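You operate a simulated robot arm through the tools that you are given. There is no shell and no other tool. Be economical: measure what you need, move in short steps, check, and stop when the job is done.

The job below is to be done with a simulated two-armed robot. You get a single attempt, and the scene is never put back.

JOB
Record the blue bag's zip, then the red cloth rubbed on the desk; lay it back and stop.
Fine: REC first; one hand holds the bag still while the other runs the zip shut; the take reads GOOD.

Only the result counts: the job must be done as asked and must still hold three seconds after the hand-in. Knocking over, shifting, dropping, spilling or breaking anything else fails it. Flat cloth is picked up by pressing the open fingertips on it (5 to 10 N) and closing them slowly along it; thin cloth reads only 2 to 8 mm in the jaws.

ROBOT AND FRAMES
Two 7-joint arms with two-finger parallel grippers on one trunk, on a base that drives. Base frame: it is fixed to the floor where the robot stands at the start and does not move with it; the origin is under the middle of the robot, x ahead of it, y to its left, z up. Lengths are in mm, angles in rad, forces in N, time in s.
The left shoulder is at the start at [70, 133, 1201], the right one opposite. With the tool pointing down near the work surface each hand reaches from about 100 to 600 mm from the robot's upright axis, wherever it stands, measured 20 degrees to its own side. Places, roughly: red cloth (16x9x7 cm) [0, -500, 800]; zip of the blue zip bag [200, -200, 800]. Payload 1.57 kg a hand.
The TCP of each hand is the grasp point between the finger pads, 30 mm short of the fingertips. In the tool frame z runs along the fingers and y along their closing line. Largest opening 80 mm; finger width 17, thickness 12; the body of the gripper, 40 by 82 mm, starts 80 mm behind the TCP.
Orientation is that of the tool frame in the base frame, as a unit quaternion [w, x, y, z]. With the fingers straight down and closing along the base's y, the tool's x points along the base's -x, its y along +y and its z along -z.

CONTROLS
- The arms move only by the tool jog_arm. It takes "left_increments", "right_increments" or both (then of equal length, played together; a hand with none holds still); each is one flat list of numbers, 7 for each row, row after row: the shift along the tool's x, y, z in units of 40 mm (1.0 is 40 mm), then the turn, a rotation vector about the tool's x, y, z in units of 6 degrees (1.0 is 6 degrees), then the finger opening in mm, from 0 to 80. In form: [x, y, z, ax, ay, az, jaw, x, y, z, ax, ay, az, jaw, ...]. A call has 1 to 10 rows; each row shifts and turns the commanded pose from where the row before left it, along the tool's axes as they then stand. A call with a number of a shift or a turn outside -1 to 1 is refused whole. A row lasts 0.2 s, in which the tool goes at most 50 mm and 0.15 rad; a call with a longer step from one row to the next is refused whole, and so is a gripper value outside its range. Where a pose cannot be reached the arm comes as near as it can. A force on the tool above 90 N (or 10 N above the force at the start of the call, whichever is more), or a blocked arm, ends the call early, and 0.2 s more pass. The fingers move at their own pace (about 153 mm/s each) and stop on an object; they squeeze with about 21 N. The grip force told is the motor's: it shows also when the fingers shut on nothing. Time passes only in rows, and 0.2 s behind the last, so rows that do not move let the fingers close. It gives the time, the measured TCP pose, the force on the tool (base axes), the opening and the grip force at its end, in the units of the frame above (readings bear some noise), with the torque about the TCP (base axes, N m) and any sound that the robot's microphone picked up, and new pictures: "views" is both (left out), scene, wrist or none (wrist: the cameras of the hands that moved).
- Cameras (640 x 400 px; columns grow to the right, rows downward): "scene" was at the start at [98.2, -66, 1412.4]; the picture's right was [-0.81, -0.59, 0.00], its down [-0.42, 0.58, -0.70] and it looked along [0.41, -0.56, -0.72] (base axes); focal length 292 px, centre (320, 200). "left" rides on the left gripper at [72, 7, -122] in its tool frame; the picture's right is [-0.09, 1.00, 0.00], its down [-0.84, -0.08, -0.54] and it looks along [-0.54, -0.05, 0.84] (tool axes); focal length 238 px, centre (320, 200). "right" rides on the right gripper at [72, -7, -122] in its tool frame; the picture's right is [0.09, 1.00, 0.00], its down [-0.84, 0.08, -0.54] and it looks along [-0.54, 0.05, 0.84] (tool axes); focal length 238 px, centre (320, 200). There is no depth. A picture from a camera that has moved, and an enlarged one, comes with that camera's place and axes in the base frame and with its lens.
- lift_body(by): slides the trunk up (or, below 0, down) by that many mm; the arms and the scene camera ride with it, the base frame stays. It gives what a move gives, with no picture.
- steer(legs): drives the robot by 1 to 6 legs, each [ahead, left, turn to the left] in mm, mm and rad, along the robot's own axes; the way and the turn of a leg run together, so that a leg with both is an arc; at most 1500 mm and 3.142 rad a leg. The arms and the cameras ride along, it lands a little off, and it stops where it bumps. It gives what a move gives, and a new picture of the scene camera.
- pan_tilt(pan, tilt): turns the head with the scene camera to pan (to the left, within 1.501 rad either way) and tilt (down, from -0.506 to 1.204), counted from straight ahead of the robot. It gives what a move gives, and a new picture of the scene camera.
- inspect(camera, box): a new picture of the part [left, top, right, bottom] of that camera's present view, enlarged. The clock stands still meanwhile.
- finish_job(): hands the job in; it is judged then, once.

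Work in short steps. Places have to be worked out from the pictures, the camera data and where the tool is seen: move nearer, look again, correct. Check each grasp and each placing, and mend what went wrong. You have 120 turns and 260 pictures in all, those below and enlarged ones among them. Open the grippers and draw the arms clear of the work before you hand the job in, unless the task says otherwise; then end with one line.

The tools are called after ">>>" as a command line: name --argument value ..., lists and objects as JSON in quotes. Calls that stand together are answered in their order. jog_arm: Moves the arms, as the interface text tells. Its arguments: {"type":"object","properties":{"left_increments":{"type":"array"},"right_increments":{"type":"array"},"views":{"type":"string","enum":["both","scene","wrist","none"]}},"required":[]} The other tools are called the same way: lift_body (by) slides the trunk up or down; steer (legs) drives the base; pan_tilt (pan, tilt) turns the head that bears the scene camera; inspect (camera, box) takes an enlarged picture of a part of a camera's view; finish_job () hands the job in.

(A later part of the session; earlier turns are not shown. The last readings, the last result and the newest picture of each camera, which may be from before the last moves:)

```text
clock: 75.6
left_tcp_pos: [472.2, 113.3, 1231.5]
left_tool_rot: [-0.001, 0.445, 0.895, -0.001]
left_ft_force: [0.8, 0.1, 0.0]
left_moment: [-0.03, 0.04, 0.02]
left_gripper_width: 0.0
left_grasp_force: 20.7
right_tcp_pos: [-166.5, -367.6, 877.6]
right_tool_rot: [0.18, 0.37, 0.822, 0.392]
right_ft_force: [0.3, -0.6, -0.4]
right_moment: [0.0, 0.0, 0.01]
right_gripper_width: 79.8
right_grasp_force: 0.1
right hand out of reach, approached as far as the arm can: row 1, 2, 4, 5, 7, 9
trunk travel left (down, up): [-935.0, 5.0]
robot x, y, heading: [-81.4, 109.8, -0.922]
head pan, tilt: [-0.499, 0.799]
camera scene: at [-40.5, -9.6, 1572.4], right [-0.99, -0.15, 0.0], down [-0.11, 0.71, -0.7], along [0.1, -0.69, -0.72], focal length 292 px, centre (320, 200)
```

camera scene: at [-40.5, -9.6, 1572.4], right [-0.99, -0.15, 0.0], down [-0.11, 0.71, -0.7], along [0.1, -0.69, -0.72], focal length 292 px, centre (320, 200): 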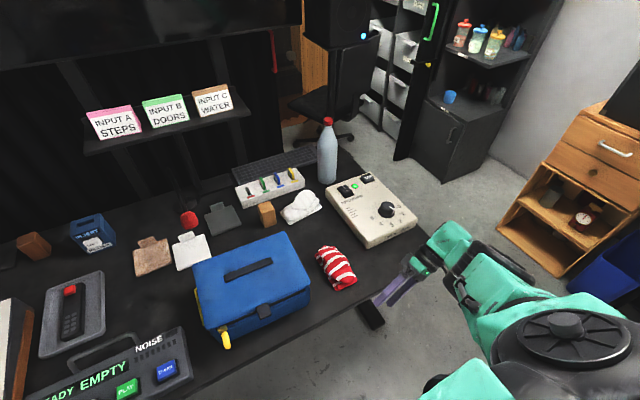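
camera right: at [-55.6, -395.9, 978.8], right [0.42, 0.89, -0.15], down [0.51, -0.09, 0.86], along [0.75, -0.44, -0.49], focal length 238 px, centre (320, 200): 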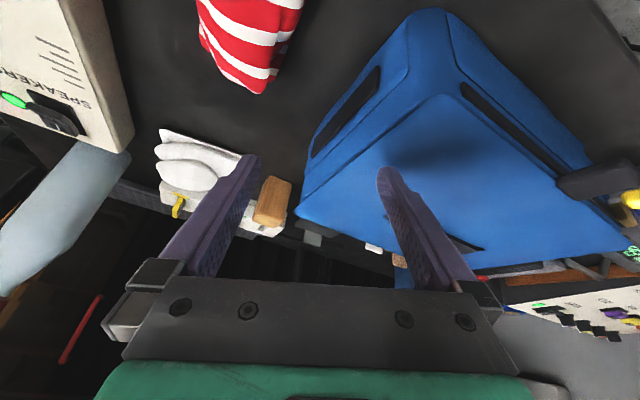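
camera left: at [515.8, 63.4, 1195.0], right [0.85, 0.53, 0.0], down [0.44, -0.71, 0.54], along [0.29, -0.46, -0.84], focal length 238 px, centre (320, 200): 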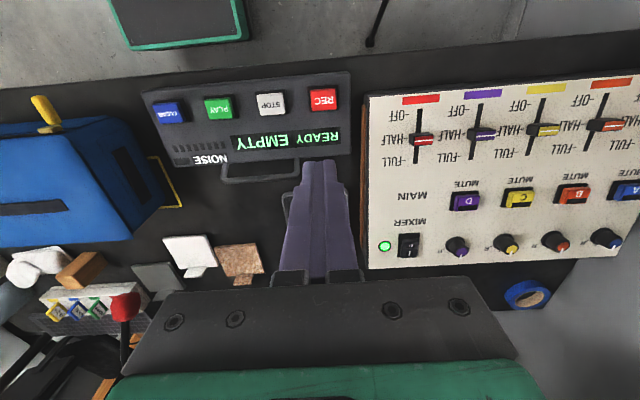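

With fingers rolled left the elbow-out arm moves freely. I could use this hand as a side stop: closed fingertips against the bag's right face (the zip pulls the bag that way). I raise, close the fingers and move forward.

>>> jog_arm --right_increments '[0, 0.78, -0.63, 0, 0, 0, 40, -0.3, 0.6, -0.5, 0, 0, 0, 0, -1, 0, 0, 0, 0, 0, 0, -1, 0, 0, 0, 0, 0, 0, -1, 0, 0, 0, 0, 0, 0, -1, 0, 0, 0, 0, 0, 0, -1, 0, 0, 0, 0, 0, 0]' --views "both"

```text
clock: 77.2
left_tcp_pos: [468.8, 113.5, 1234.8]
left_tool_rot: [0.001, 0.446, 0.895, 0.0]
left_ft_force: [0.2, 0.4, 0.3]
left_moment: [0.03, -0.03, -0.03]
left_gripper_width: 0.0
left_grasp_force: 20.5
right_tcp_pos: [-83.8, -435.2, 964.5]
right_tool_rot: [0.181, 0.371, 0.823, 0.392]
right_ft_force: [-0.5, 0.3, -0.1]
right_moment: [0.01, -0.03, -0.03]
right_gripper_width: 0.1
right_grasp_force: 20.7
right hand out of reach, approached as far as the arm can: row 1, 2, 3, 4, 5, 6, 7
trunk travel left (down, up): [-935.0, 5.0]
robot x, y, heading: [-81.0, 112.5, -0.922]
head pan, tilt: [-0.499, 0.799]
camera scene: at [-44.0, -8.9, 1572.6], right [-0.99, -0.15, 0.0], down [-0.1, 0.71, -0.7], along [0.1, -0.69, -0.72], focal length 292 px, centre (320, 200)
camera right: at [-206.1, -447.7, 1034.8], right [0.41, 0.48, 0.78], down [0.27, -0.87, 0.4], along [0.87, 0.04, -0.48], focal length 238 px, centre (320, 200)
```

scene: 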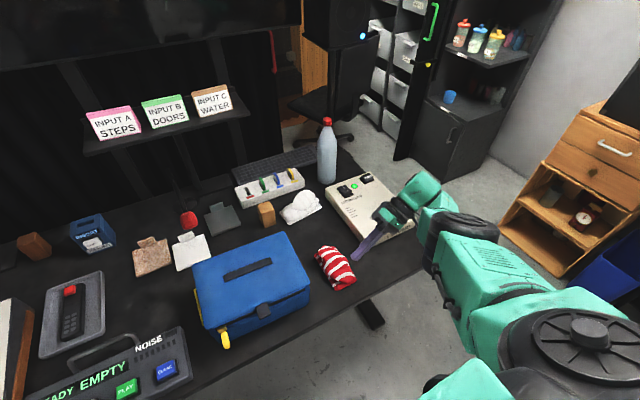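
right: 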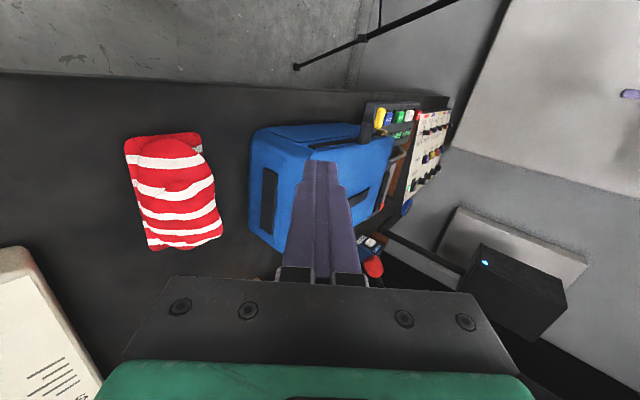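

>>> jog_arm --right_increments '[-1, 0, 0, 0, 0, 0, 0, -1, 0, 0, 0, 0, 0, 0, -1, 0, 0, 0, 0, 0, 0, -0.5, 0, 0, 0, 0, 0, 0, 0, 0, 0, 0, 0, 0, 0]' --views "scene"

```text
clock: 78.4
left_tcp_pos: [470.4, 113.6, 1233.1]
left_tool_rot: [0.0, 0.445, 0.895, -0.001]
left_ft_force: [0.0, 0.2, -0.3]
left_moment: [-0.02, -0.01, 0.01]
left_gripper_width: 0.0
left_grasp_force: 20.9
right_tcp_pos: [-82.5, -436.4, 964.1]
right_tool_rot: [0.179, 0.371, 0.822, 0.393]
right_ft_force: [0.3, 0.0, 0.4]
right_moment: [0.02, -0.02, 0.03]
right_gripper_width: 0.0
right_grasp_force: 21.2
right hand out of reach, approached as far as the arm can: row 1, 2, 3, 4
trunk travel left (down, up): [-935.0, 5.0]
robot x, y, heading: [-83.4, 111.1, -0.923]
head pan, tilt: [-0.499, 0.799]
camera scene: at [-41.8, -9.4, 1572.4], right [-0.99, -0.15, 0.0], down [-0.11, 0.71, -0.7], along [0.1, -0.69, -0.72], focal length 292 px, centre (320, 200)
```

scene: 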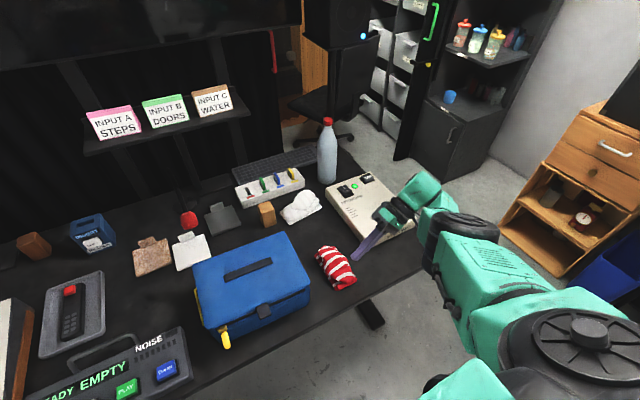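

The arm was simply stretched straight there (shoulder–wrist ≈ 580 mm). I repeat the inward-plus-unroll move that earlier gave the elbow-up posture.

>>> jog_arm --right_increments '[0.2, 0.5, -0.4, 0, 0, 0, 0, 0, 0.6, -0.2, 0, 0, 0, 0, 0, 0.6, 0.2, 1, 0, 0, 0, 0, 0.6, 0.2, 1, 0, 0, 0, 0, 0.6, 0.1, 1, 0, 0, 0, 0, 0.6, 0, 1, 0, 0, 0, 0, 0.5, 0, 1, 0, 0, 0, 0, 0.5, 0, 1, 0, 0, 0, 0, 0.3, 0, 1, 0, 0, 0]' --views "scene"

```text
clock: 80.4
left_tcp_pos: [471.1, 112.3, 1233.5]
left_tool_rot: [-0.001, 0.446, 0.895, -0.001]
left_ft_force: [-0.4, 0.3, -1.0]
left_moment: [0.02, -0.05, 0.02]
left_gripper_width: 0.0
left_grasp_force: 20.8
right_tcp_pos: [-4.5, -377.3, 1084.8]
right_tool_rot: [0.034, 0.411, 0.908, 0.073]
right_ft_force: [0.8, -0.1, -0.3]
right_moment: [0.0, -0.01, 0.01]
right_gripper_width: 0.0
right_grasp_force: 21.3
right hand out of reach, approached as far as the arm can: row 8, 9
trunk travel left (down, up): [-935.0, 5.0]
robot x, y, heading: [-87.6, 105.7, -0.921]
head pan, tilt: [-0.499, 0.799]
camera scene: at [-41.7, -10.8, 1572.3], right [-0.99, -0.15, 0.0], down [-0.11, 0.71, -0.7], along [0.1, -0.69, -0.72], focal length 292 px, centre (320, 200)
```

scene: 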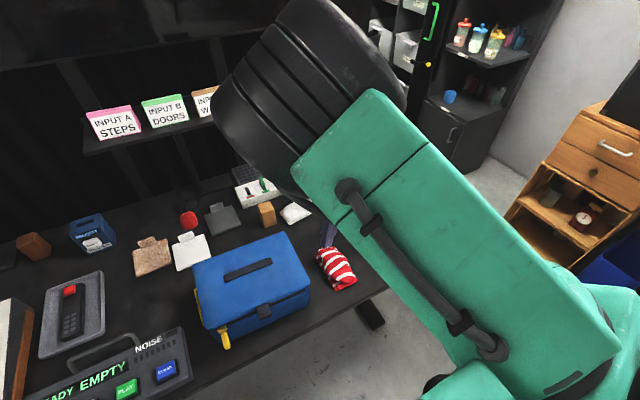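

Elbow-up again. I move the right hand forward over the rear-right of the bag top, finishing the unroll, still high.

>>> jog_arm --right_increments '[-0.9, 0, 0, 0.8, 0, 0, 0, -0.9, 0, 0.2, 0.8, 0, 0, 0, -0.9, 0.2, 0.3, 0, 0, 0, 0, -0.9, 0.2, 0.5, 0, 0, 0, 0, -0.7, 0.3, 0.7, 0, 0, 0, 0, 0, 0.3, 0.8, 0, 0, 0, 0, 0, 0, 0.8, 0, 0, 0, 0]' --views "both"

```text
clock: 82.0
left_tcp_pos: [471.1, 114.3, 1234.0]
left_tool_rot: [0.001, 0.445, 0.895, -0.001]
left_ft_force: [-0.8, -0.8, 0.0]
left_moment: [-0.03, -0.01, 0.02]
left_gripper_width: 0.0
left_grasp_force: 21.3
right_tcp_pos: [124.1, -462.8, 966.9]
right_tool_rot: [0.0, 0.413, 0.911, -0.004]
right_ft_force: [-0.2, -0.4, -0.3]
right_moment: [-0.04, -0.01, 0.02]
right_gripper_width: 0.0
right_grasp_force: 20.9
right hand out of reach, approached as far as the arm can: row 5, 6, 7
trunk travel left (down, up): [-935.0, 5.0]
robot x, y, heading: [-82.9, 111.4, -0.926]
head pan, tilt: [-0.499, 0.799]
camera scene: at [-41.3, -8.6, 1572.5], right [-0.99, -0.15, 0.0], down [-0.11, 0.71, -0.7], along [0.1, -0.69, -0.72], focal length 292 px, centre (320, 200)
camera right: at [72.7, -413.8, 1089.4], right [0.69, 0.73, -0.01], down [0.61, -0.57, 0.54], along [0.39, -0.38, -0.84], focal length 238 px, centre (320, 200)
```

scene: 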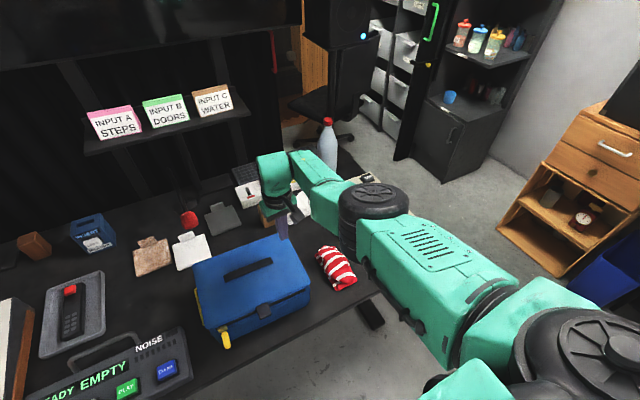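
right: 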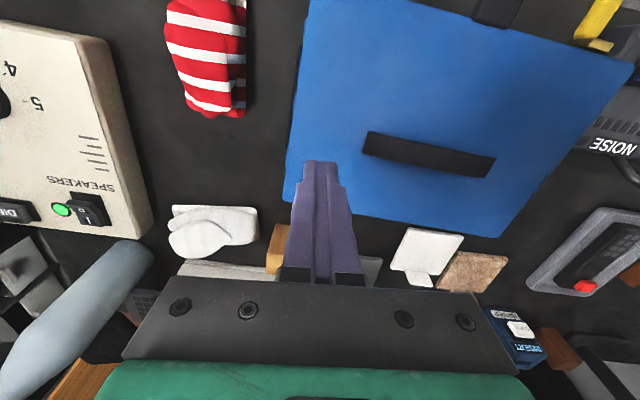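

The right arm settled in a proper elbow-out posture, hovering over the bag at (f 444, l -180, z 967). I drive 70 mm forward so the left hand reaches REC comfortably.

>>> steer --legs '[[70, 0, 0]]'

>>> pan_tilt --pan 0.0 --tilt 0.95

>>> inspect --camera "left" --box '[0, 0, 640, 400]'

```text
clock: 83.0
left_tcp_pos: [506.4, 66.5, 1236.4]
left_tool_rot: [0.004, 0.445, 0.896, -0.002]
left_ft_force: [-0.4, 0.5, 0.1]
left_moment: [-0.04, -0.03, 0.02]
left_gripper_width: 0.2
left_grasp_force: 20.8
right_tcp_pos: [162.8, -513.3, 974.3]
right_tool_rot: [0.004, 0.411, 0.912, -0.006]
right_ft_force: [-0.9, 0.2, 0.7]
right_moment: [-0.01, -0.01, 0.0]
right_gripper_width: 0.1
right_grasp_force: 21.0
trunk travel left (down, up): [-935.0, 5.0]
robot x, y, heading: [-45.3, 55.6, -0.927]
head pan, tilt: [-0.499, 0.799]
camera scene: at [-6.9, -54.9, 1573.4], right [-0.99, -0.15, 0.0], down [-0.1, 0.7, -0.7], along [0.11, -0.69, -0.71], focal length 292 px, centre (320, 200)
```

scene: 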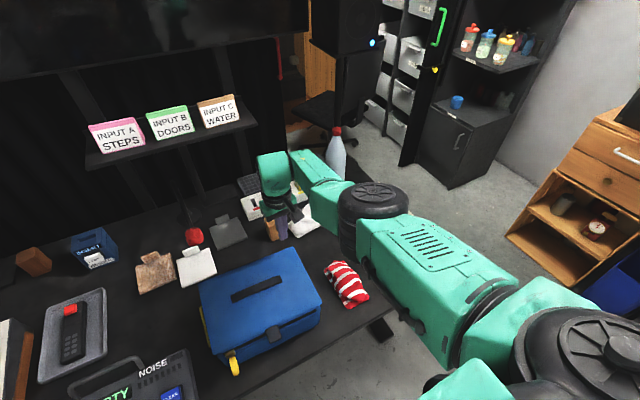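

```text
clock: 84.0
left_tcp_pos: [514.3, 57.4, 1233.1]
left_tool_rot: [-0.001, 0.445, 0.896, 0.0]
left_ft_force: [0.1, -0.3, 1.0]
left_moment: [0.0, 0.01, -0.03]
left_gripper_width: 0.3
left_grasp_force: 21.0
right_tcp_pos: [167.1, -521.2, 967.9]
right_tool_rot: [-0.001, 0.412, 0.911, -0.004]
right_ft_force: [-0.2, -0.9, -0.5]
right_moment: [0.03, 0.03, 0.02]
right_gripper_width: 0.0
right_grasp_force: 20.7
trunk travel left (down, up): [-935.0, 5.0]
robot x, y, heading: [-40.4, 53.3, -0.922]
head pan, tilt: [0.0, 0.949]
camera scene: at [33.9, -44.9, 1560.6], right [-0.8, -0.6, 0.0], down [-0.49, 0.65, -0.58], along [0.35, -0.46, -0.81], focal length 292 px, centre (320, 200)
```

scene: 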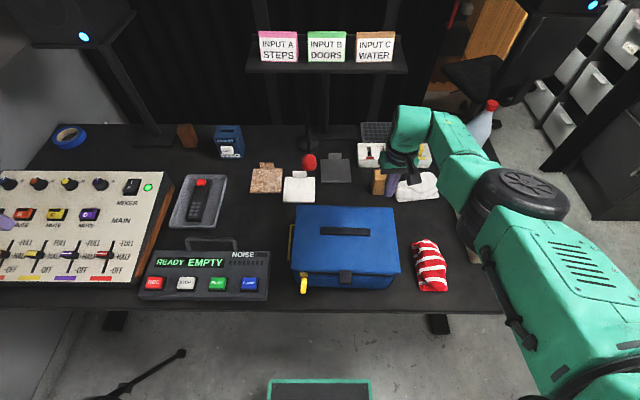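

```text
1.00 times, centred on (320, 200) of left
camera zoom: at [474.5, 117.5, 1354.3], right [0.85, 0.53, 0.0], down [0.45, -0.71, 0.54], along [0.28, -0.46, -0.84], focal length 238 px, centre (320, 200)
```

zoom: 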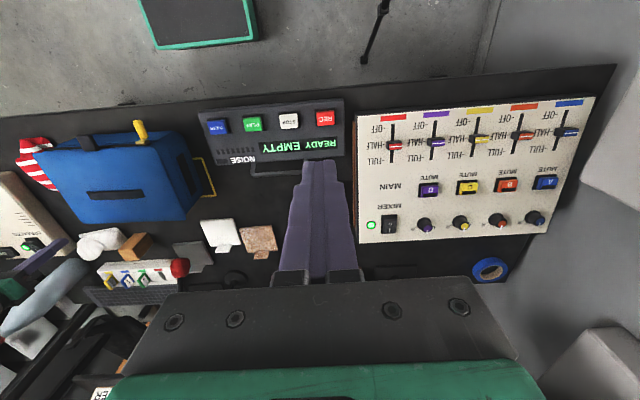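

REC triangulates to (f 332, l 448, z≈794). I lower the closed left fingers above it, stopping ~20 mm over the button.

>>> jog_arm --left_increments '[-0.17, 0.01, 0.98, 0, 0, 0, 0, -0.17, 0.01, 0.98, 0, 0, 0, 0, -0.17, 0.01, 0.98, 0, 0, 0, 0, -0.17, 0.01, 0.98, 0, 0, 0, 0, -0.17, 0.01, 0.98, 0, 0, 0, 0, -0.17, 0.01, 0.98, 0, 0, 0, 0, -0.17, 0.01, 0.98, 0, 0, 0, 0, -0.17, 0.01, 0.98, 0, 0, 0, 0, -0.17, 0, 0.98, 0, 0, 0, 0, -0.17, 0, 0.78, 0, 0, 0, 0]' --views "both"

```text
clock: 86.2
left_tcp_pos: [556.0, 5.4, 847.1]
left_tool_rot: [0.0, 0.445, 0.895, -0.001]
left_ft_force: [-0.3, 0.5, 0.1]
left_moment: [0.03, 0.02, 0.01]
left_gripper_width: 0.0
left_grasp_force: 21.1
right_tcp_pos: [168.2, -519.0, 967.0]
right_tool_rot: [0.0, 0.411, 0.912, -0.004]
right_ft_force: [-1.2, -0.1, 1.0]
right_moment: [0.03, 0.04, 0.01]
right_gripper_width: 0.0
right_grasp_force: 20.9
trunk travel left (down, up): [-935.0, 5.0]
robot x, y, heading: [-43.8, 55.1, -0.921]
head pan, tilt: [0.0, 0.949]
camera scene: at [32.8, -43.9, 1560.8], right [-0.8, -0.6, 0.0], down [-0.49, 0.65, -0.58], along [0.35, -0.46, -0.81], focal length 292 px, centre (320, 200)
camera left: at [517.1, 65.5, 968.4], right [0.85, 0.53, 0.0], down [0.44, -0.71, 0.54], along [0.29, -0.46, -0.84], focal length 238 px, centre (320, 200)
```

scene: 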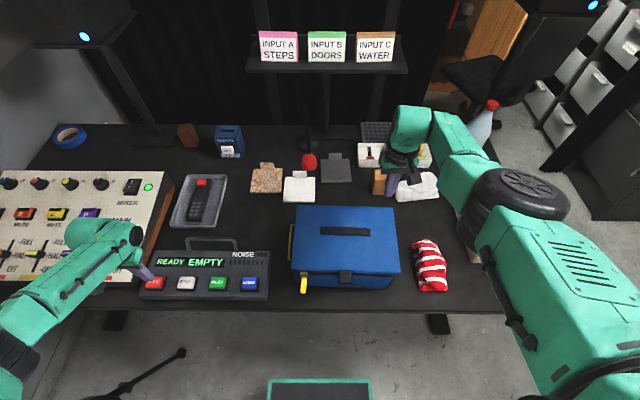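
left: 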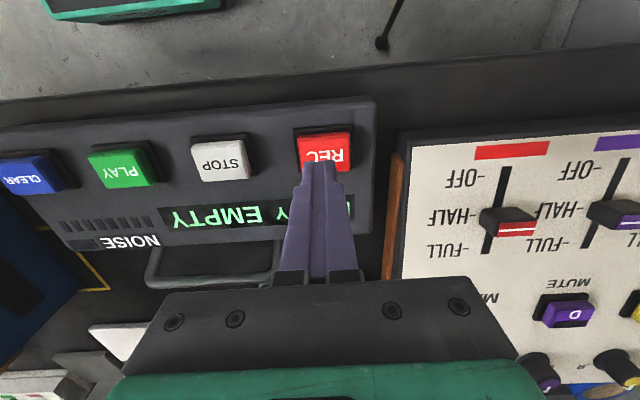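

Fingertips sit ~20 mm above REC, well aligned. Before recording, I place the right fingertips gently on the bag top (f≈450, l≈-170) so no thump happens during the take.

>>> jog_arm --right_increments '[0.8, 0, 0.6, 0, 0, 0, 0, 0.8, 0.1, 0.6, 0, 0, 0, 0, 0, 0, 0.5, 0, 0, 0, 0, 0, 0, 0.1, 0, 0, 0, 0, 0, 0, 0.1, 0, 0, 0, 0]' --views "wrist"

```text
clock: 87.4
left_tcp_pos: [556.7, 5.6, 847.3]
left_tool_rot: [-0.001, 0.445, 0.896, -0.001]
left_ft_force: [-0.2, 0.8, -0.8]
left_moment: [0.01, 0.02, -0.01]
left_gripper_width: 0.1
left_grasp_force: 21.1
right_tcp_pos: [153.4, -496.5, 901.2]
right_tool_rot: [0.001, 0.412, 0.911, -0.003]
right_ft_force: [-0.2, 0.3, 0.2]
right_moment: [0.0, 0.02, -0.03]
right_gripper_width: 0.0
right_grasp_force: 21.0
right hand out of reach, approached as far as the arm can: row 1, 2, 3, 4
trunk travel left (down, up): [-935.0, 5.0]
robot x, y, heading: [-39.6, 58.9, -0.92]
head pan, tilt: [0.0, 0.949]
camera right: at [101.5, -447.1, 1022.6], right [0.69, 0.73, -0.01], down [0.61, -0.57, 0.54], along [0.39, -0.38, -0.84], focal length 238 px, centre (320, 200)
```

right: 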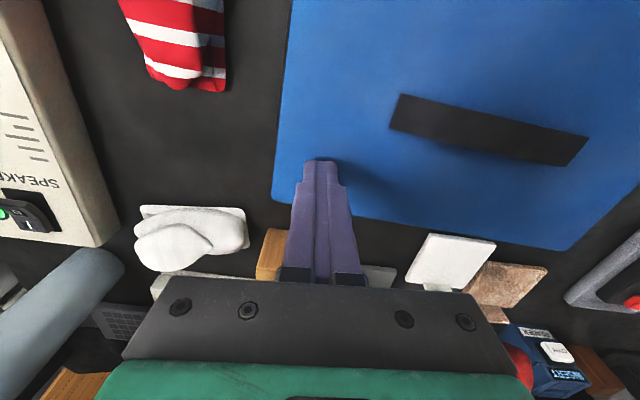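

The right fingertips are over the bag's rear right top (f 489, l -177), ~16 mm above it. I lower in 4 mm steps to a light contact.

>>> jog_arm --right_increments '[0, 0, 0.1, 0, 0, 0, 0, 0, 0, 0.1, 0, 0, 0, 0, 0, 0, 0.1, 0, 0, 0, 0, 0, 0, 0.08, 0, 0, 0, 0]' --views "none"

```text
clock: 88.4
left_tcp_pos: [555.6, 9.0, 848.4]
left_tool_rot: [0.0, 0.445, 0.896, -0.003]
left_ft_force: [0.8, -0.3, -0.4]
left_moment: [0.0, 0.01, 0.0]
left_gripper_width: 0.0
left_grasp_force: 21.1
right_tcp_pos: [150.4, -493.0, 891.7]
right_tool_rot: [0.006, 0.413, 0.911, -0.01]
right_ft_force: [3.8, -17.7, 43.6]
right_moment: [-0.33, 0.01, 0.17]
right_gripper_width: 0.1
right_grasp_force: 21.5
right hand out of reach, approached as far as the arm can: row 1, 3
trunk travel left (down, up): [-935.0, 5.0]
robot x, y, heading: [-42.2, 55.2, -0.924]
head pan, tilt: [0.0, 0.949]
```

Contact at 44 N with some sideways force; I ease off slightly.

>>> jog_arm --right_increments '[-0.05, 0, -0.06, 0, 0, 0, 0, 0, 0, 0, 0, 0, 0, 0]' --views "scene"

```text
clock: 89.0
left_tcp_pos: [556.6, 8.0, 848.4]
left_tool_rot: [0.002, 0.445, 0.895, -0.002]
left_ft_force: [0.0, 0.3, -0.1]
left_moment: [0.03, 0.0, -0.01]
left_gripper_width: 0.0
left_grasp_force: 20.9
right_tcp_pos: [150.7, -491.6, 893.3]
right_tool_rot: [0.004, 0.411, 0.911, -0.007]
right_ft_force: [4.3, -15.8, 35.4]
right_moment: [-0.33, -0.04, -0.02]
right_gripper_width: 0.0
right_grasp_force: 21.4
right hand out of reach, approached as far as the arm can: row 1
trunk travel left (down, up): [-935.0, 5.0]
robot x, y, heading: [-43.3, 58.6, -0.926]
head pan, tilt: [0.0, 0.949]
camera scene: at [31.7, -39.4, 1561.2], right [-0.8, -0.6, 0.0], down [-0.49, 0.65, -0.58], along [0.35, -0.47, -0.81], focal length 292 px, centre (320, 200)
```

scene: 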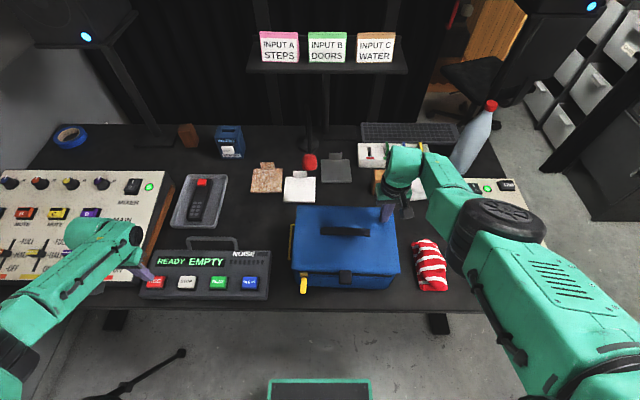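

The hold is firm (~35 N) and the bag stands still. Now I press REC with the left fingertips.

>>> jog_arm --left_increments '[0, 0, 0.3, 0, 0, 0, 0, 0, 0, 0.15, 0, 0, 0, 0, 0, 0, 0.1, 0, 0, 0, 0, 0, 0, 0.08, 0, 0, 0, 0]' --views "wrist"

```text
clock: 90.0
left_tcp_pos: [555.8, 7.9, 825.0]
left_tool_rot: [0.001, 0.445, 0.896, 0.0]
left_ft_force: [-0.4, 0.1, 0.5]
left_moment: [-0.02, 0.01, 0.01]
left_gripper_width: 0.0
left_grasp_force: 21.0
right_tcp_pos: [149.6, -490.4, 892.8]
right_tool_rot: [0.003, 0.412, 0.911, -0.006]
right_ft_force: [4.4, -14.3, 33.7]
right_moment: [-0.3, -0.08, -0.03]
right_gripper_width: 0.1
right_grasp_force: 21.3
trunk travel left (down, up): [-935.0, 5.0]
robot x, y, heading: [-40.5, 55.5, -0.917]
head pan, tilt: [0.0, 0.949]
camera left: at [515.8, 68.1, 945.8], right [0.85, 0.53, 0.0], down [0.44, -0.71, 0.55], along [0.29, -0.46, -0.84], focal length 238 px, centre (320, 200)
```

left: 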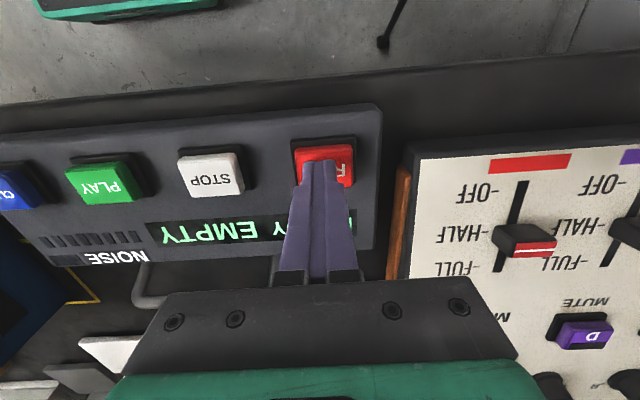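

Not touching yet (tip z≈795). I go on in small steps.

>>> jog_arm --left_increments '[0, 0, 0.1, 0, 0, 0, 0, 0, 0, 0.1, 0, 0, 0, 0, 0, 0, 0.1, 0, 0, 0, 0]' --views "wrist"

```text
clock: 90.8
left_tcp_pos: [555.5, 7.6, 813.6]
left_tool_rot: [0.002, 0.445, 0.896, -0.002]
left_ft_force: [-0.8, -0.1, 3.6]
left_moment: [0.03, 0.02, 0.03]
left_gripper_width: 0.0
left_grasp_force: 21.5
right_tcp_pos: [148.5, -490.0, 892.2]
right_tool_rot: [0.004, 0.412, 0.911, -0.006]
right_ft_force: [5.5, -13.4, 32.7]
right_moment: [-0.22, -0.1, -0.01]
right_gripper_width: 0.0
right_grasp_force: 21.4
trunk travel left (down, up): [-935.0, 5.0]
robot x, y, heading: [-42.4, 58.1, -0.921]
head pan, tilt: [0.0, 0.949]
heard: click
camera left: at [515.7, 68.4, 934.6], right [0.85, 0.53, 0.0], down [0.44, -0.71, 0.55], along [0.29, -0.46, -0.84], focal length 238 px, centre (320, 200)
```

left: 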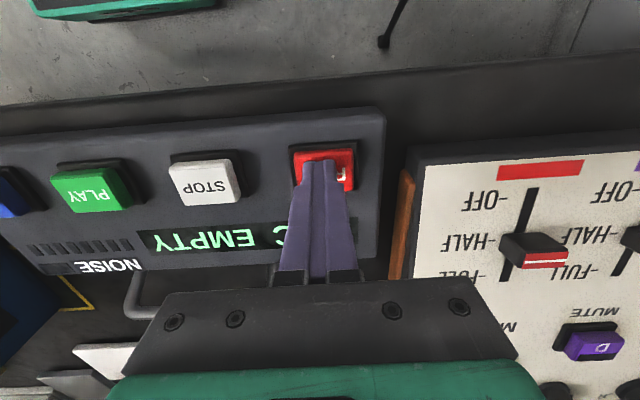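

REC clicked; the display now shows "REC". I lift the left hand, open it, and carry it over toward the pull while tilting 30° forward.

>>> jog_arm --left_increments '[0, 0, -1, 0, 0, 0, 0, 0, 0, -1, 0, 0, 0, 0, 0.2, -0.98, -0.1, 0, -0.62, 0, 60, 0.2, -0.98, -0.1, 0, -0.62, 0, 60, 0.2, -0.98, -0.1, 0, -0.62, 0, 60, 0.2, -0.98, -0.1, 0, -0.62, 0, 60, 0.2, -0.98, 0, 0, -0.62, 0, 60, 0.2, -0.98, 0, 0, -0.62, 0, 60, 0.2, -0.98, 0, 0, -0.62, 0, 60, 0.2, -0.98, 0, 0, -0.66, 0, 60]' --views "both"

```text
clock: 93.0
left_tcp_pos: [266.7, -132.0, 895.7]
left_tool_rot: [0.234, 0.429, 0.865, -0.117]
left_ft_force: [-0.3, 0.2, -0.1]
left_moment: [0.03, 0.01, 0.04]
left_gripper_width: 59.9
left_grasp_force: 0.1
right_tcp_pos: [148.7, -489.5, 892.2]
right_tool_rot: [0.004, 0.412, 0.911, -0.006]
right_ft_force: [6.5, -11.2, 34.7]
right_moment: [-0.21, -0.11, -0.19]
right_gripper_width: 0.0
right_grasp_force: 21.4
trunk travel left (down, up): [-935.0, 5.0]
robot x, y, heading: [-42.3, 56.5, -0.924]
head pan, tilt: [0.0, 0.949]
camera scene: at [29.5, -39.5, 1561.3], right [-0.8, -0.6, 0.0], down [-0.49, 0.65, -0.58], along [0.35, -0.47, -0.81], focal length 292 px, centre (320, 200)
camera left: at [196.0, -30.2, 963.7], right [0.84, 0.54, 0.05], down [0.21, -0.4, 0.89], along [0.5, -0.74, -0.45], focal length 238 px, centre (320, 200)
```

scene: 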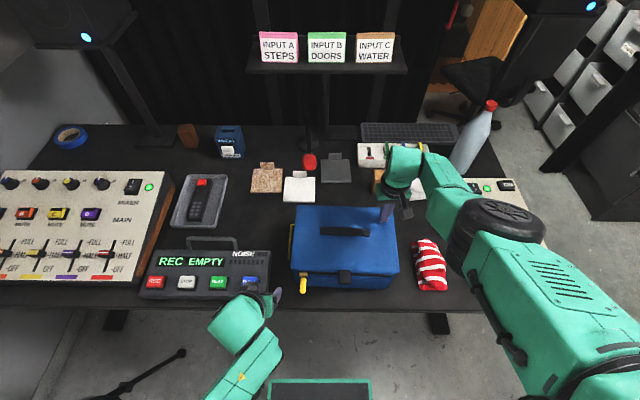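
left: 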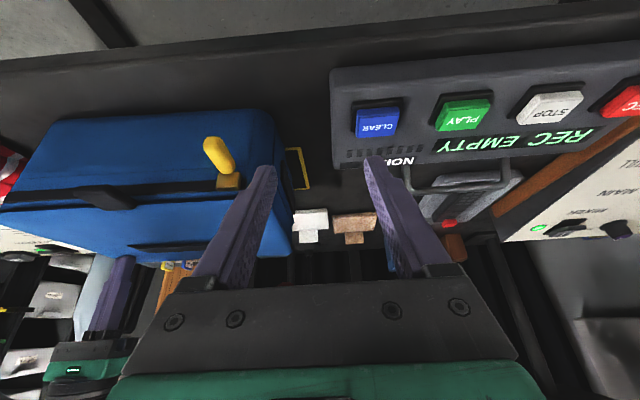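

Display shows "REC EMPTY". The pull now triangulates to run from (327, 42, 842) to (288, 42, 830). I line up at (250, 42, 885) with a 39° tilt, to slide down along the tool axis onto it.

>>> jog_arm --left_increments '[0.16, -0.76, 0, 0, -0.5, 0, 60, 0.16, -0.76, 0, 0, -0.5, 0, 60, 0.16, -0.76, 0, 0, -0.5, 0, 60]' --views "wrist"

```text
clock: 93.8
left_tcp_pos: [184.7, -171.4, 885.0]
left_tool_rot: [0.301, 0.418, 0.844, -0.15]
left_ft_force: [-0.5, 0.8, 0.4]
left_moment: [0.0, -0.04, -0.01]
left_gripper_width: 60.0
left_grasp_force: 0.0
right_tcp_pos: [148.4, -490.0, 891.6]
right_tool_rot: [0.004, 0.411, 0.912, -0.006]
right_ft_force: [5.1, -11.1, 34.4]
right_moment: [-0.19, -0.06, -0.08]
right_gripper_width: 0.1
right_grasp_force: 21.1
trunk travel left (down, up): [-935.0, 5.0]
robot x, y, heading: [-40.8, 54.6, -0.926]
head pan, tilt: [0.0, 0.949]
camera left: at [108.0, -63.1, 933.2], right [0.84, 0.54, 0.06], down [0.12, -0.29, 0.95], along [0.53, -0.79, -0.31], focal length 238 px, centre (320, 200)
```

left: 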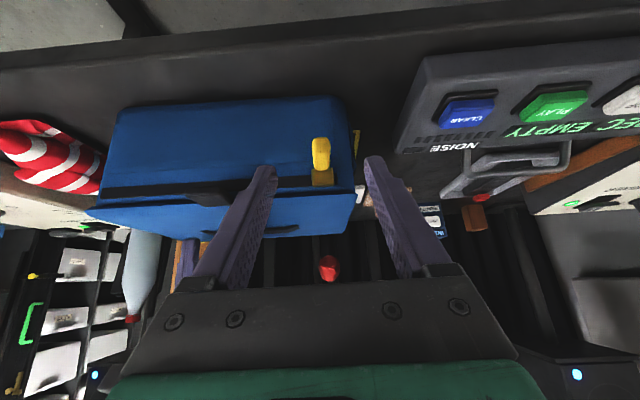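

The pull is centred between the fingers. I advance 60 mm along the tool.

>>> jog_arm --left_increments '[0, -0.03, 0.5, 0, 0, 0, 60, 0, -0.03, 0.5, 0, 0, 0, 60, 0, 0, 0.5, 0, 0, 0, 60]' --views "both"

>>> inspect --camera "scene" --box '[230, 230, 430, 355]'

```text
clock: 94.6
left_tcp_pos: [203.4, -206.8, 837.0]
left_tool_rot: [0.3, 0.418, 0.844, -0.15]
left_ft_force: [-0.1, -1.0, 0.4]
left_moment: [0.0, -0.03, 0.01]
left_gripper_width: 59.8
left_grasp_force: 0.0
right_tcp_pos: [147.6, -489.7, 893.1]
right_tool_rot: [0.003, 0.411, 0.911, -0.007]
right_ft_force: [5.0, -10.7, 33.3]
right_moment: [-0.12, -0.04, 0.0]
right_gripper_width: 0.0
right_grasp_force: 21.3
trunk travel left (down, up): [-935.0, 5.0]
robot x, y, heading: [-43.1, 56.7, -0.924]
head pan, tilt: [0.0, 0.949]
camera scene: at [31.0, -38.3, 1561.3], right [-0.8, -0.6, 0.0], down [-0.49, 0.65, -0.58], along [0.35, -0.47, -0.81], focal length 292 px, centre (320, 200)
camera left: at [128.4, -96.7, 886.6], right [0.84, 0.55, 0.06], down [0.13, -0.29, 0.95], along [0.53, -0.79, -0.31], focal length 238 px, centre (320, 200)
```

scene: 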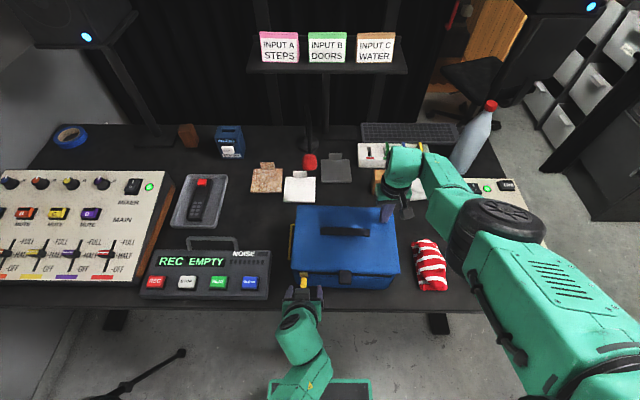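
left: 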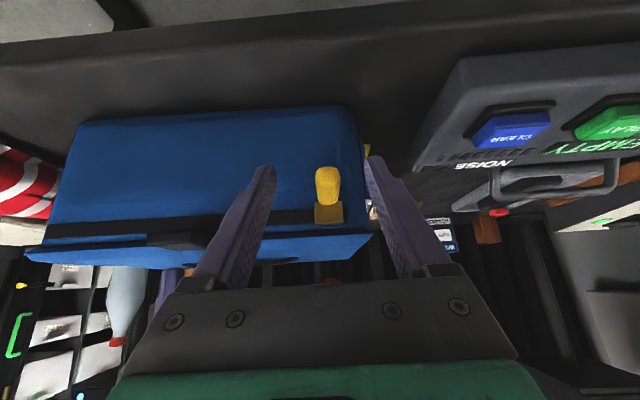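

```text
3.20 times, centred on (330, 292) of scene
camera zoom: at [31.0, -38.3, 1561.3], right [-0.8, -0.6, 0.0], down [-0.49, 0.65, -0.58], along [0.35, -0.47, -0.81], focal length 934 px, centre (288, -96)
```

zoom: 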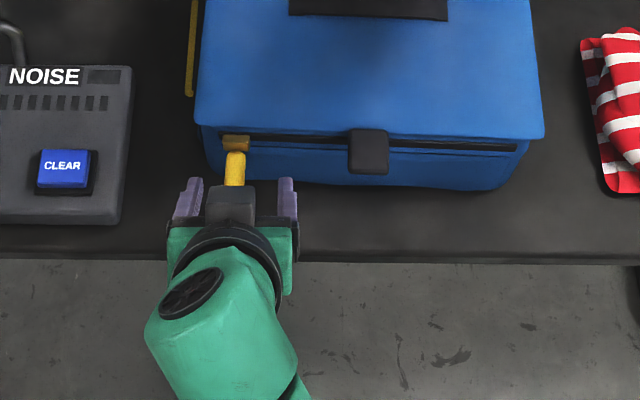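

The pull lies between the pads at TCP depth, about 4 mm to the left. I nudge left and close.

>>> jog_arm --left_increments '[0, 0.1, 0, 0, 0, 0, 40, 0, 0, 0, 0, 0, 0, 28, 0, 0, 0, 0, 0, 0, 20, 0, 0, 0, 0, 0, 0, 10, 0, 0, 0, 0, 0, 0, 0]' --views "wrist"

```text
clock: 95.8
left_tcp_pos: [207.5, -202.7, 837.1]
left_tool_rot: [0.299, 0.419, 0.844, -0.15]
left_ft_force: [0.3, 1.4, -0.1]
left_moment: [-0.13, 0.13, -0.52]
left_gripper_width: 16.3
left_grasp_force: 21.1
right_tcp_pos: [149.4, -489.1, 892.1]
right_tool_rot: [0.004, 0.412, 0.911, -0.006]
right_ft_force: [3.5, -11.0, 33.6]
right_moment: [-0.14, -0.02, 0.03]
right_gripper_width: 0.0
right_grasp_force: 20.8
trunk travel left (down, up): [-935.0, 5.0]
robot x, y, heading: [-46.2, 61.5, -0.923]
head pan, tilt: [0.0, 0.949]
camera left: at [131.8, -93.5, 887.1], right [0.84, 0.54, 0.06], down [0.12, -0.29, 0.95], along [0.53, -0.79, -0.31], focal length 238 px, centre (320, 200)
```

left: 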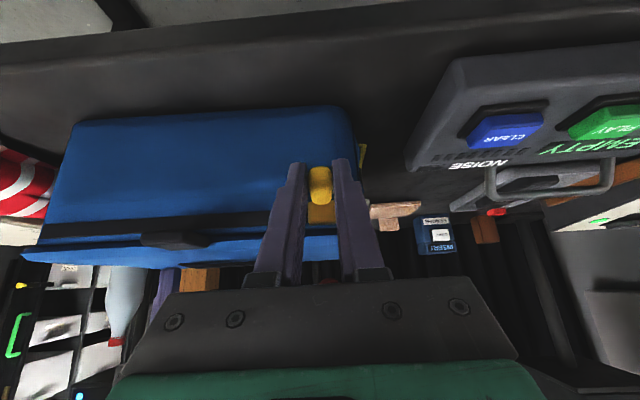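

Gripped (16.3 mm). I begin drawing the zip rightward, ~100 mm first.

>>> jog_arm --left_increments '[0, -0.4, 0, 0, 0, 0, 0, 0, -0.5, 0, 0, 0, 0, 0, 0, -0.5, 0, 0, 0, 0, 0, 0, -0.5, 0, 0, 0, 0, 0]' --views "scene"

```text
clock: 97.0
left_tcp_pos: [180.0, -206.3, 810.6]
left_tool_rot: [0.317, 0.451, 0.828, -0.104]
left_ft_force: [-0.6, -0.2, 0.1]
left_moment: [0.0, -0.02, -0.03]
left_gripper_width: 0.0
left_grasp_force: 20.8
right_tcp_pos: [148.1, -488.3, 892.6]
right_tool_rot: [0.004, 0.412, 0.911, -0.005]
right_ft_force: [-2.3, 6.0, 13.7]
right_moment: [0.25, 0.1, -0.01]
right_gripper_width: 0.0
right_grasp_force: 20.8
trunk travel left (down, up): [-935.0, 5.0]
robot x, y, heading: [-43.8, 56.1, -0.918]
head pan, tilt: [0.0, 0.949]
stopped in row 4 (left hand): the arm was blocked; the commanded pose is now the measured one
camera scene: at [29.4, -37.2, 1560.8], right [-0.8, -0.6, 0.0], down [-0.49, 0.65, -0.59], along [0.35, -0.47, -0.81], focal length 292 px, centre (320, 200)
```

scene: 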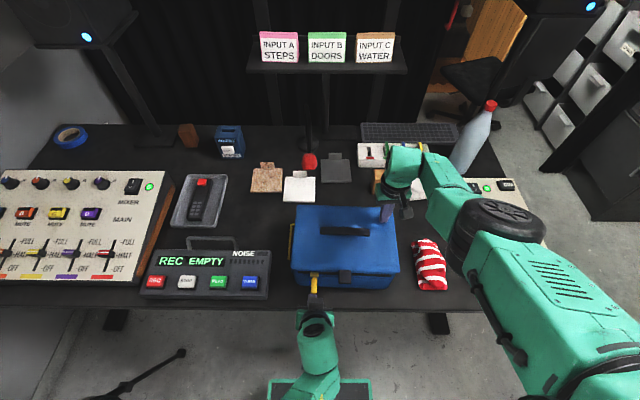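

The arm was blocked and the grip slipped off. I look closely at pull, tab and display.

>>> inspect --camera "scene" --box '[230, 220, 430, 345]'

>>> inspect --camera "left" --box '[0, 0, 640, 400]'

>>> inspect --camera "scene" --box '[140, 230, 280, 310]'

```text
3.20 times, centred on (330, 282) of scene
camera zoom: at [29.4, -37.2, 1560.8], right [-0.8, -0.6, 0.0], down [-0.49, 0.65, -0.59], along [0.35, -0.47, -0.81], focal length 934 px, centre (288, -64)
```

zoom: 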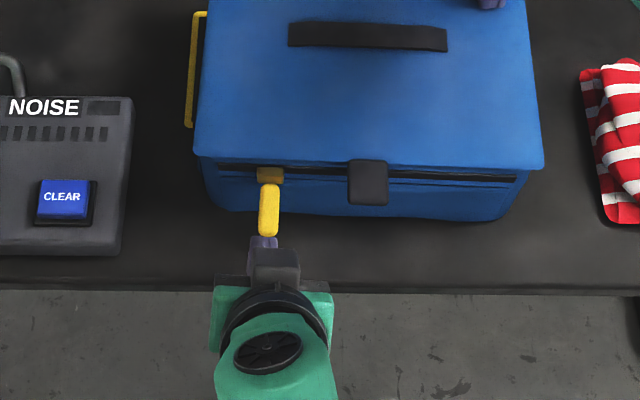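

```text
1.00 times, centred on (320, 200) of left
camera zoom: at [103.8, -98.8, 860.7], right [0.85, 0.51, 0.17], down [0.03, -0.37, 0.93], along [0.53, -0.78, -0.33], focal length 238 px, centre (320, 200)
```

zoom: 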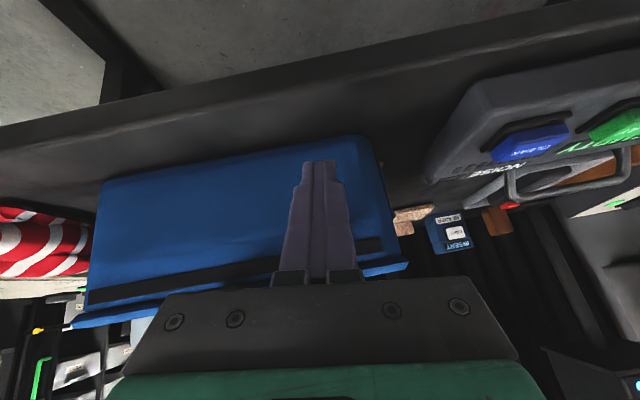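

```text
4.57 times, centred on (210, 270) of scene
camera zoom: at [29.4, -37.2, 1560.8], right [-0.8, -0.6, 0.0], down [-0.49, 0.65, -0.59], along [0.35, -0.47, -0.81], focal length 1334 px, centre (823, -120)
```

zoom: 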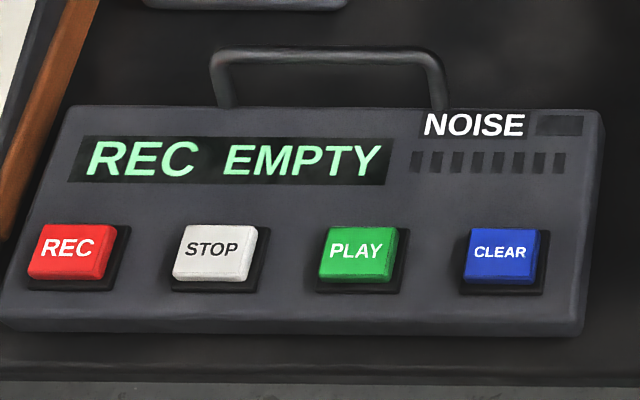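

The slider travelled ~24 mm (now l≈18) and NOISE is clear, so the take continues. The steep tilt runs the left wrist into a limit; I back off, correct the attitude to ~20° tilt, and test a free sweep to the right in front of the bag.

>>> jog_arm --left_increments '[0, 0, -0.5, 0, 0, 0, 20, 0, 0, -0.5, 0.1, 0.8, -0.2, 40, 0, 0, 0, 0.1, 0.8, -0.2, 40, 0, 0, 0, 0.1, 0.8, -0.25, 40, 0, 0, 0, 0.05, 0.8, -0.25, 40]' --views "none"

>>> jog_arm --left_increments '[0, -0.7, 0, 0, 0, 0, 40, 0, -0.7, 0, 0, 0, 0, 40, 0, -0.7, 0, 0, 0, 0, 40, 0, -0.7, 0, 0, 0, 0, 40, 0, -0.7, 0, 0, 0, 0, 40, 0, -0.7, 0, 0, 0, 0, 40]' --views "scene"

```text
clock: 98.0
left_tcp_pos: [194.9, -138.2, 816.7]
left_tool_rot: [0.217, 0.484, 0.848, -0.01]
left_ft_force: [-0.1, 0.0, -0.6]
left_moment: [0.03, -0.03, -0.02]
left_gripper_width: 39.9
left_grasp_force: 0.0
right_tcp_pos: [147.9, -489.8, 892.9]
right_tool_rot: [0.003, 0.411, 0.912, -0.005]
right_ft_force: [-2.6, 4.6, 11.7]
right_moment: [0.25, 0.15, 0.04]
right_gripper_width: 0.1
right_grasp_force: 20.9
trunk travel left (down, up): [-935.0, 5.0]
robot x, y, heading: [-43.9, 56.2, -0.923]
head pan, tilt: [0.0, 0.949]
stopped in row 5 (left hand): the arm was blocked; the commanded pose is now the measured one
```

```text
clock: 98.9
left_tcp_pos: [172.9, -127.2, 771.2]
left_tool_rot: [0.24, 0.518, 0.82, 0.053]
left_ft_force: [0.7, 0.1, 0.0]
left_moment: [0.01, 0.01, -0.01]
left_gripper_width: 39.9
left_grasp_force: 0.0
right_tcp_pos: [149.0, -489.4, 892.8]
right_tool_rot: [0.003, 0.412, 0.911, -0.005]
right_ft_force: [-2.2, 3.7, 9.7]
right_moment: [0.18, 0.12, 0.0]
right_gripper_width: 0.1
right_grasp_force: 20.5
trunk travel left (down, up): [-935.0, 5.0]
robot x, y, heading: [-40.9, 52.9, -0.922]
head pan, tilt: [0.0, 0.949]
stopped in row 4 (left hand): the arm was blocked; the commanded pose is now the measured one
camera scene: at [30.1, -38.8, 1561.2], right [-0.8, -0.6, 0.0], down [-0.49, 0.65, -0.58], along [0.35, -0.47, -0.81], focal length 292 px, centre (320, 200)
```

scene: 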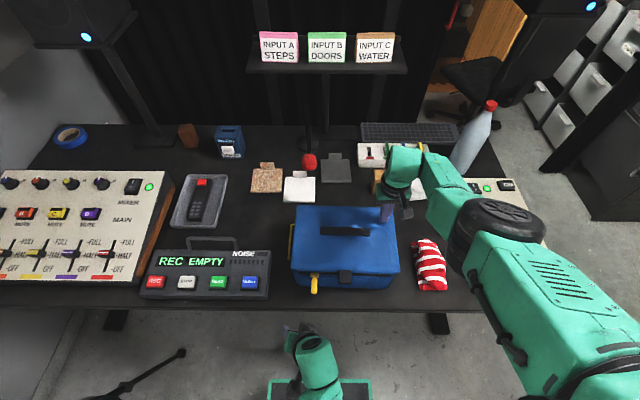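

The left arm is folded against the robot's own body here; the base must stand further back. I lift the right hand off the bag quietly and free the left hand upward.

>>> jog_arm --left_increments '[0, 0.6, -0.5, 0, 0, 0, 40, 0, 0.6, -0.6, 0, 0, 0, 40, -0.5, 0.6, -0.6, 0, 0, 0, 40, -0.5, 0.5, -0.6, 0, 0, 0, 40]' --right_increments '[0, 0, -0.1, 0, 0, 0, 0, 0, 0, -0.3, 0, 0, 0, 0, 0, 0, -0.8, 0, 0, 0, 0, 0, 0, -0.8, 0, 0, 0, 0]' --views "none"

>>> steer --legs '[[-100, 0, 0]]'

>>> lift_body --by -50

```text
clock: 99.9
left_tcp_pos: [223.9, -106.4, 897.1]
left_tool_rot: [0.239, 0.519, 0.819, 0.055]
left_ft_force: [0.3, -0.8, -0.2]
left_moment: [-0.04, -0.04, -0.01]
left_gripper_width: 39.9
left_grasp_force: 0.0
right_tcp_pos: [168.3, -509.0, 964.1]
right_tool_rot: [0.0, 0.412, 0.911, -0.004]
right_ft_force: [-0.2, -0.2, 0.4]
right_moment: [0.04, 0.02, 0.0]
right_gripper_width: 0.1
right_grasp_force: 21.0
right hand out of reach, approached as far as the arm can: row 3, 4
trunk travel left (down, up): [-935.0, 5.0]
robot x, y, heading: [-43.0, 53.8, -0.921]
head pan, tilt: [0.0, 0.949]
```

```text
clock: 101.1
left_tcp_pos: [165.6, -29.3, 896.4]
left_tool_rot: [0.237, 0.518, 0.82, 0.055]
left_ft_force: [0.4, 0.2, 0.0]
left_moment: [0.01, 0.03, 0.0]
left_gripper_width: 40.1
left_grasp_force: 0.0
right_tcp_pos: [112.6, -432.8, 962.9]
right_tool_rot: [0.0, 0.411, 0.912, -0.004]
right_ft_force: [-0.6, 0.3, -0.1]
right_moment: [0.01, 0.02, -0.04]
right_gripper_width: 0.0
right_grasp_force: 20.6
trunk travel left (down, up): [-935.0, 5.0]
robot x, y, heading: [-102.9, 129.5, -0.925]
head pan, tilt: [0.0, 0.949]
camera scene: at [-23.6, 30.7, 1560.4], right [-0.8, -0.6, 0.0], down [-0.49, 0.65, -0.58], along [0.35, -0.46, -0.82], focal length 292 px, centre (320, 200)
```

scene: 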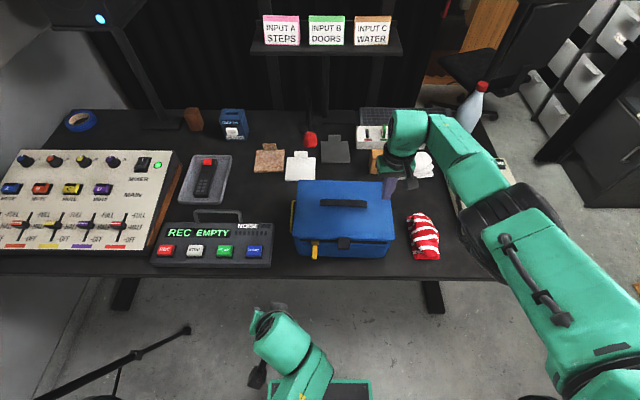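

```text
clock: 102.0
left_tcp_pos: [163.7, -26.8, 846.6]
left_tool_rot: [0.239, 0.518, 0.819, 0.055]
left_ft_force: [0.6, -0.7, -0.4]
left_moment: [0.0, -0.02, 0.04]
left_gripper_width: 39.8
left_grasp_force: 0.1
right_tcp_pos: [109.5, -429.1, 914.3]
right_tool_rot: [0.002, 0.412, 0.911, -0.005]
right_ft_force: [0.1, 0.3, 0.1]
right_moment: [-0.01, 0.03, 0.0]
right_gripper_width: 0.2
right_grasp_force: 20.6
trunk travel left (down, up): [-885.0, 55.0]
robot x, y, heading: [-102.7, 132.7, -0.916]
head pan, tilt: [0.0, 0.949]
```

Base is back ~100 mm. I reorient the left hand to a clean 25° tilt and bring it to a pre-grasp in front of the pull (now at l≈16), while the right hand settles toward the bag top.

>>> jog_arm --left_increments '[0, 0, 0, 0.84, -0.14, -0.83, 60, 0, 0, 0, 0.84, -0.14, -0.83, 60, 0, 0, 0, 0.84, -0.14, -0.83, 60, -0.73, -0.5, 0.09, 0, 0, 0, 60, -0.73, -0.5, 0.09, 0, 0, 0, 60, -0.73, -0.5, 0.09, 0, 0, 0, 60, -0.73, -0.5, 0.09, 0, 0, 0, 60, -0.73, -0.5, 0.09, 0, 0, 0, 60]' --right_increments '[0, 0, 0.2, 0, 0, 0, 0, 0, 0, 0.1, 0, 0, 0, 0, 0, 0, 0, 0, 0, 0, 0, 0, 0, 0, 0, 0, 0, 0, 0, 0, 0, 0, 0, 0, 0, 0, 0, 0, 0, 0, 0, 0, 0, 0, 0, 0, 0, 0, 0, 0, 0, 0, 0, 0, 0, 0]' --views "both"

```text
clock: 103.5
left_tcp_pos: [199.9, -103.6, 852.4]
left_tool_rot: [0.216, 0.474, 0.853, -0.032]
left_ft_force: [-0.4, -0.4, -0.5]
left_moment: [0.06, -0.04, 0.0]
left_gripper_width: 59.9
left_grasp_force: 0.0
right_tcp_pos: [110.7, -430.3, 902.1]
right_tool_rot: [0.001, 0.411, 0.911, -0.004]
right_ft_force: [-0.6, -0.3, -0.6]
right_moment: [0.03, 0.01, -0.02]
right_gripper_width: 0.0
right_grasp_force: 20.5
trunk travel left (down, up): [-885.0, 55.0]
robot x, y, heading: [-102.8, 131.7, -0.924]
head pan, tilt: [0.0, 0.949]
stopped in row 7 (left hand): the arm was blocked; the commanded pose is now the measured one
camera scene: at [-25.7, 33.7, 1510.8], right [-0.8, -0.6, 0.0], down [-0.49, 0.65, -0.58], along [0.35, -0.46, -0.81], focal length 292 px, centre (320, 200)
camera right: at [58.2, -382.2, 1022.8], right [0.69, 0.73, -0.01], down [0.61, -0.57, 0.55], along [0.39, -0.38, -0.84], focal length 238 px, centre (320, 200)
camera left: at [129.8, -12.8, 935.1], right [0.86, 0.47, 0.19], down [0.14, -0.57, 0.81], along [0.49, -0.68, -0.55], focal length 238 px, centre (320, 200)
```

scene: 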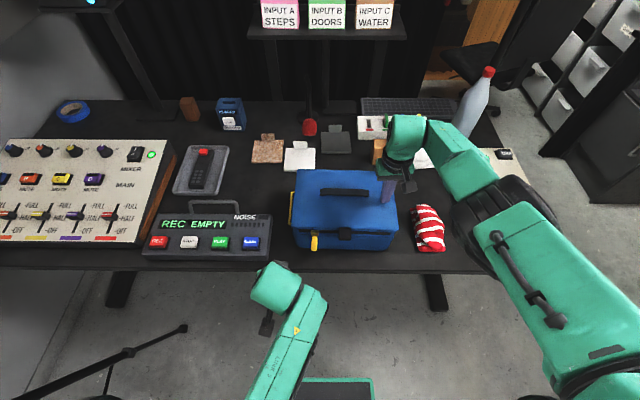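
right: 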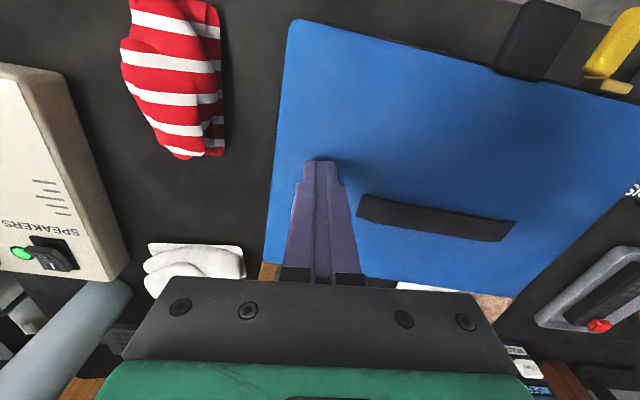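
left: 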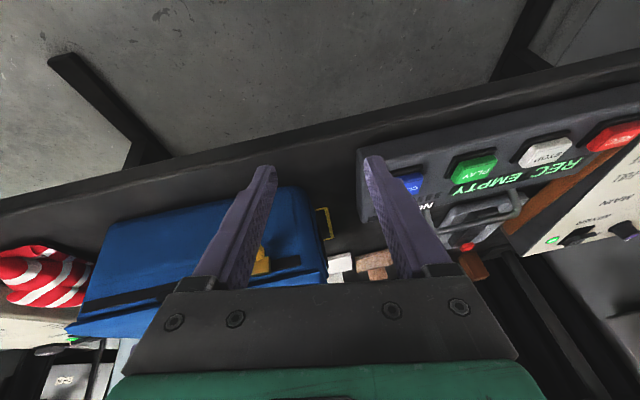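

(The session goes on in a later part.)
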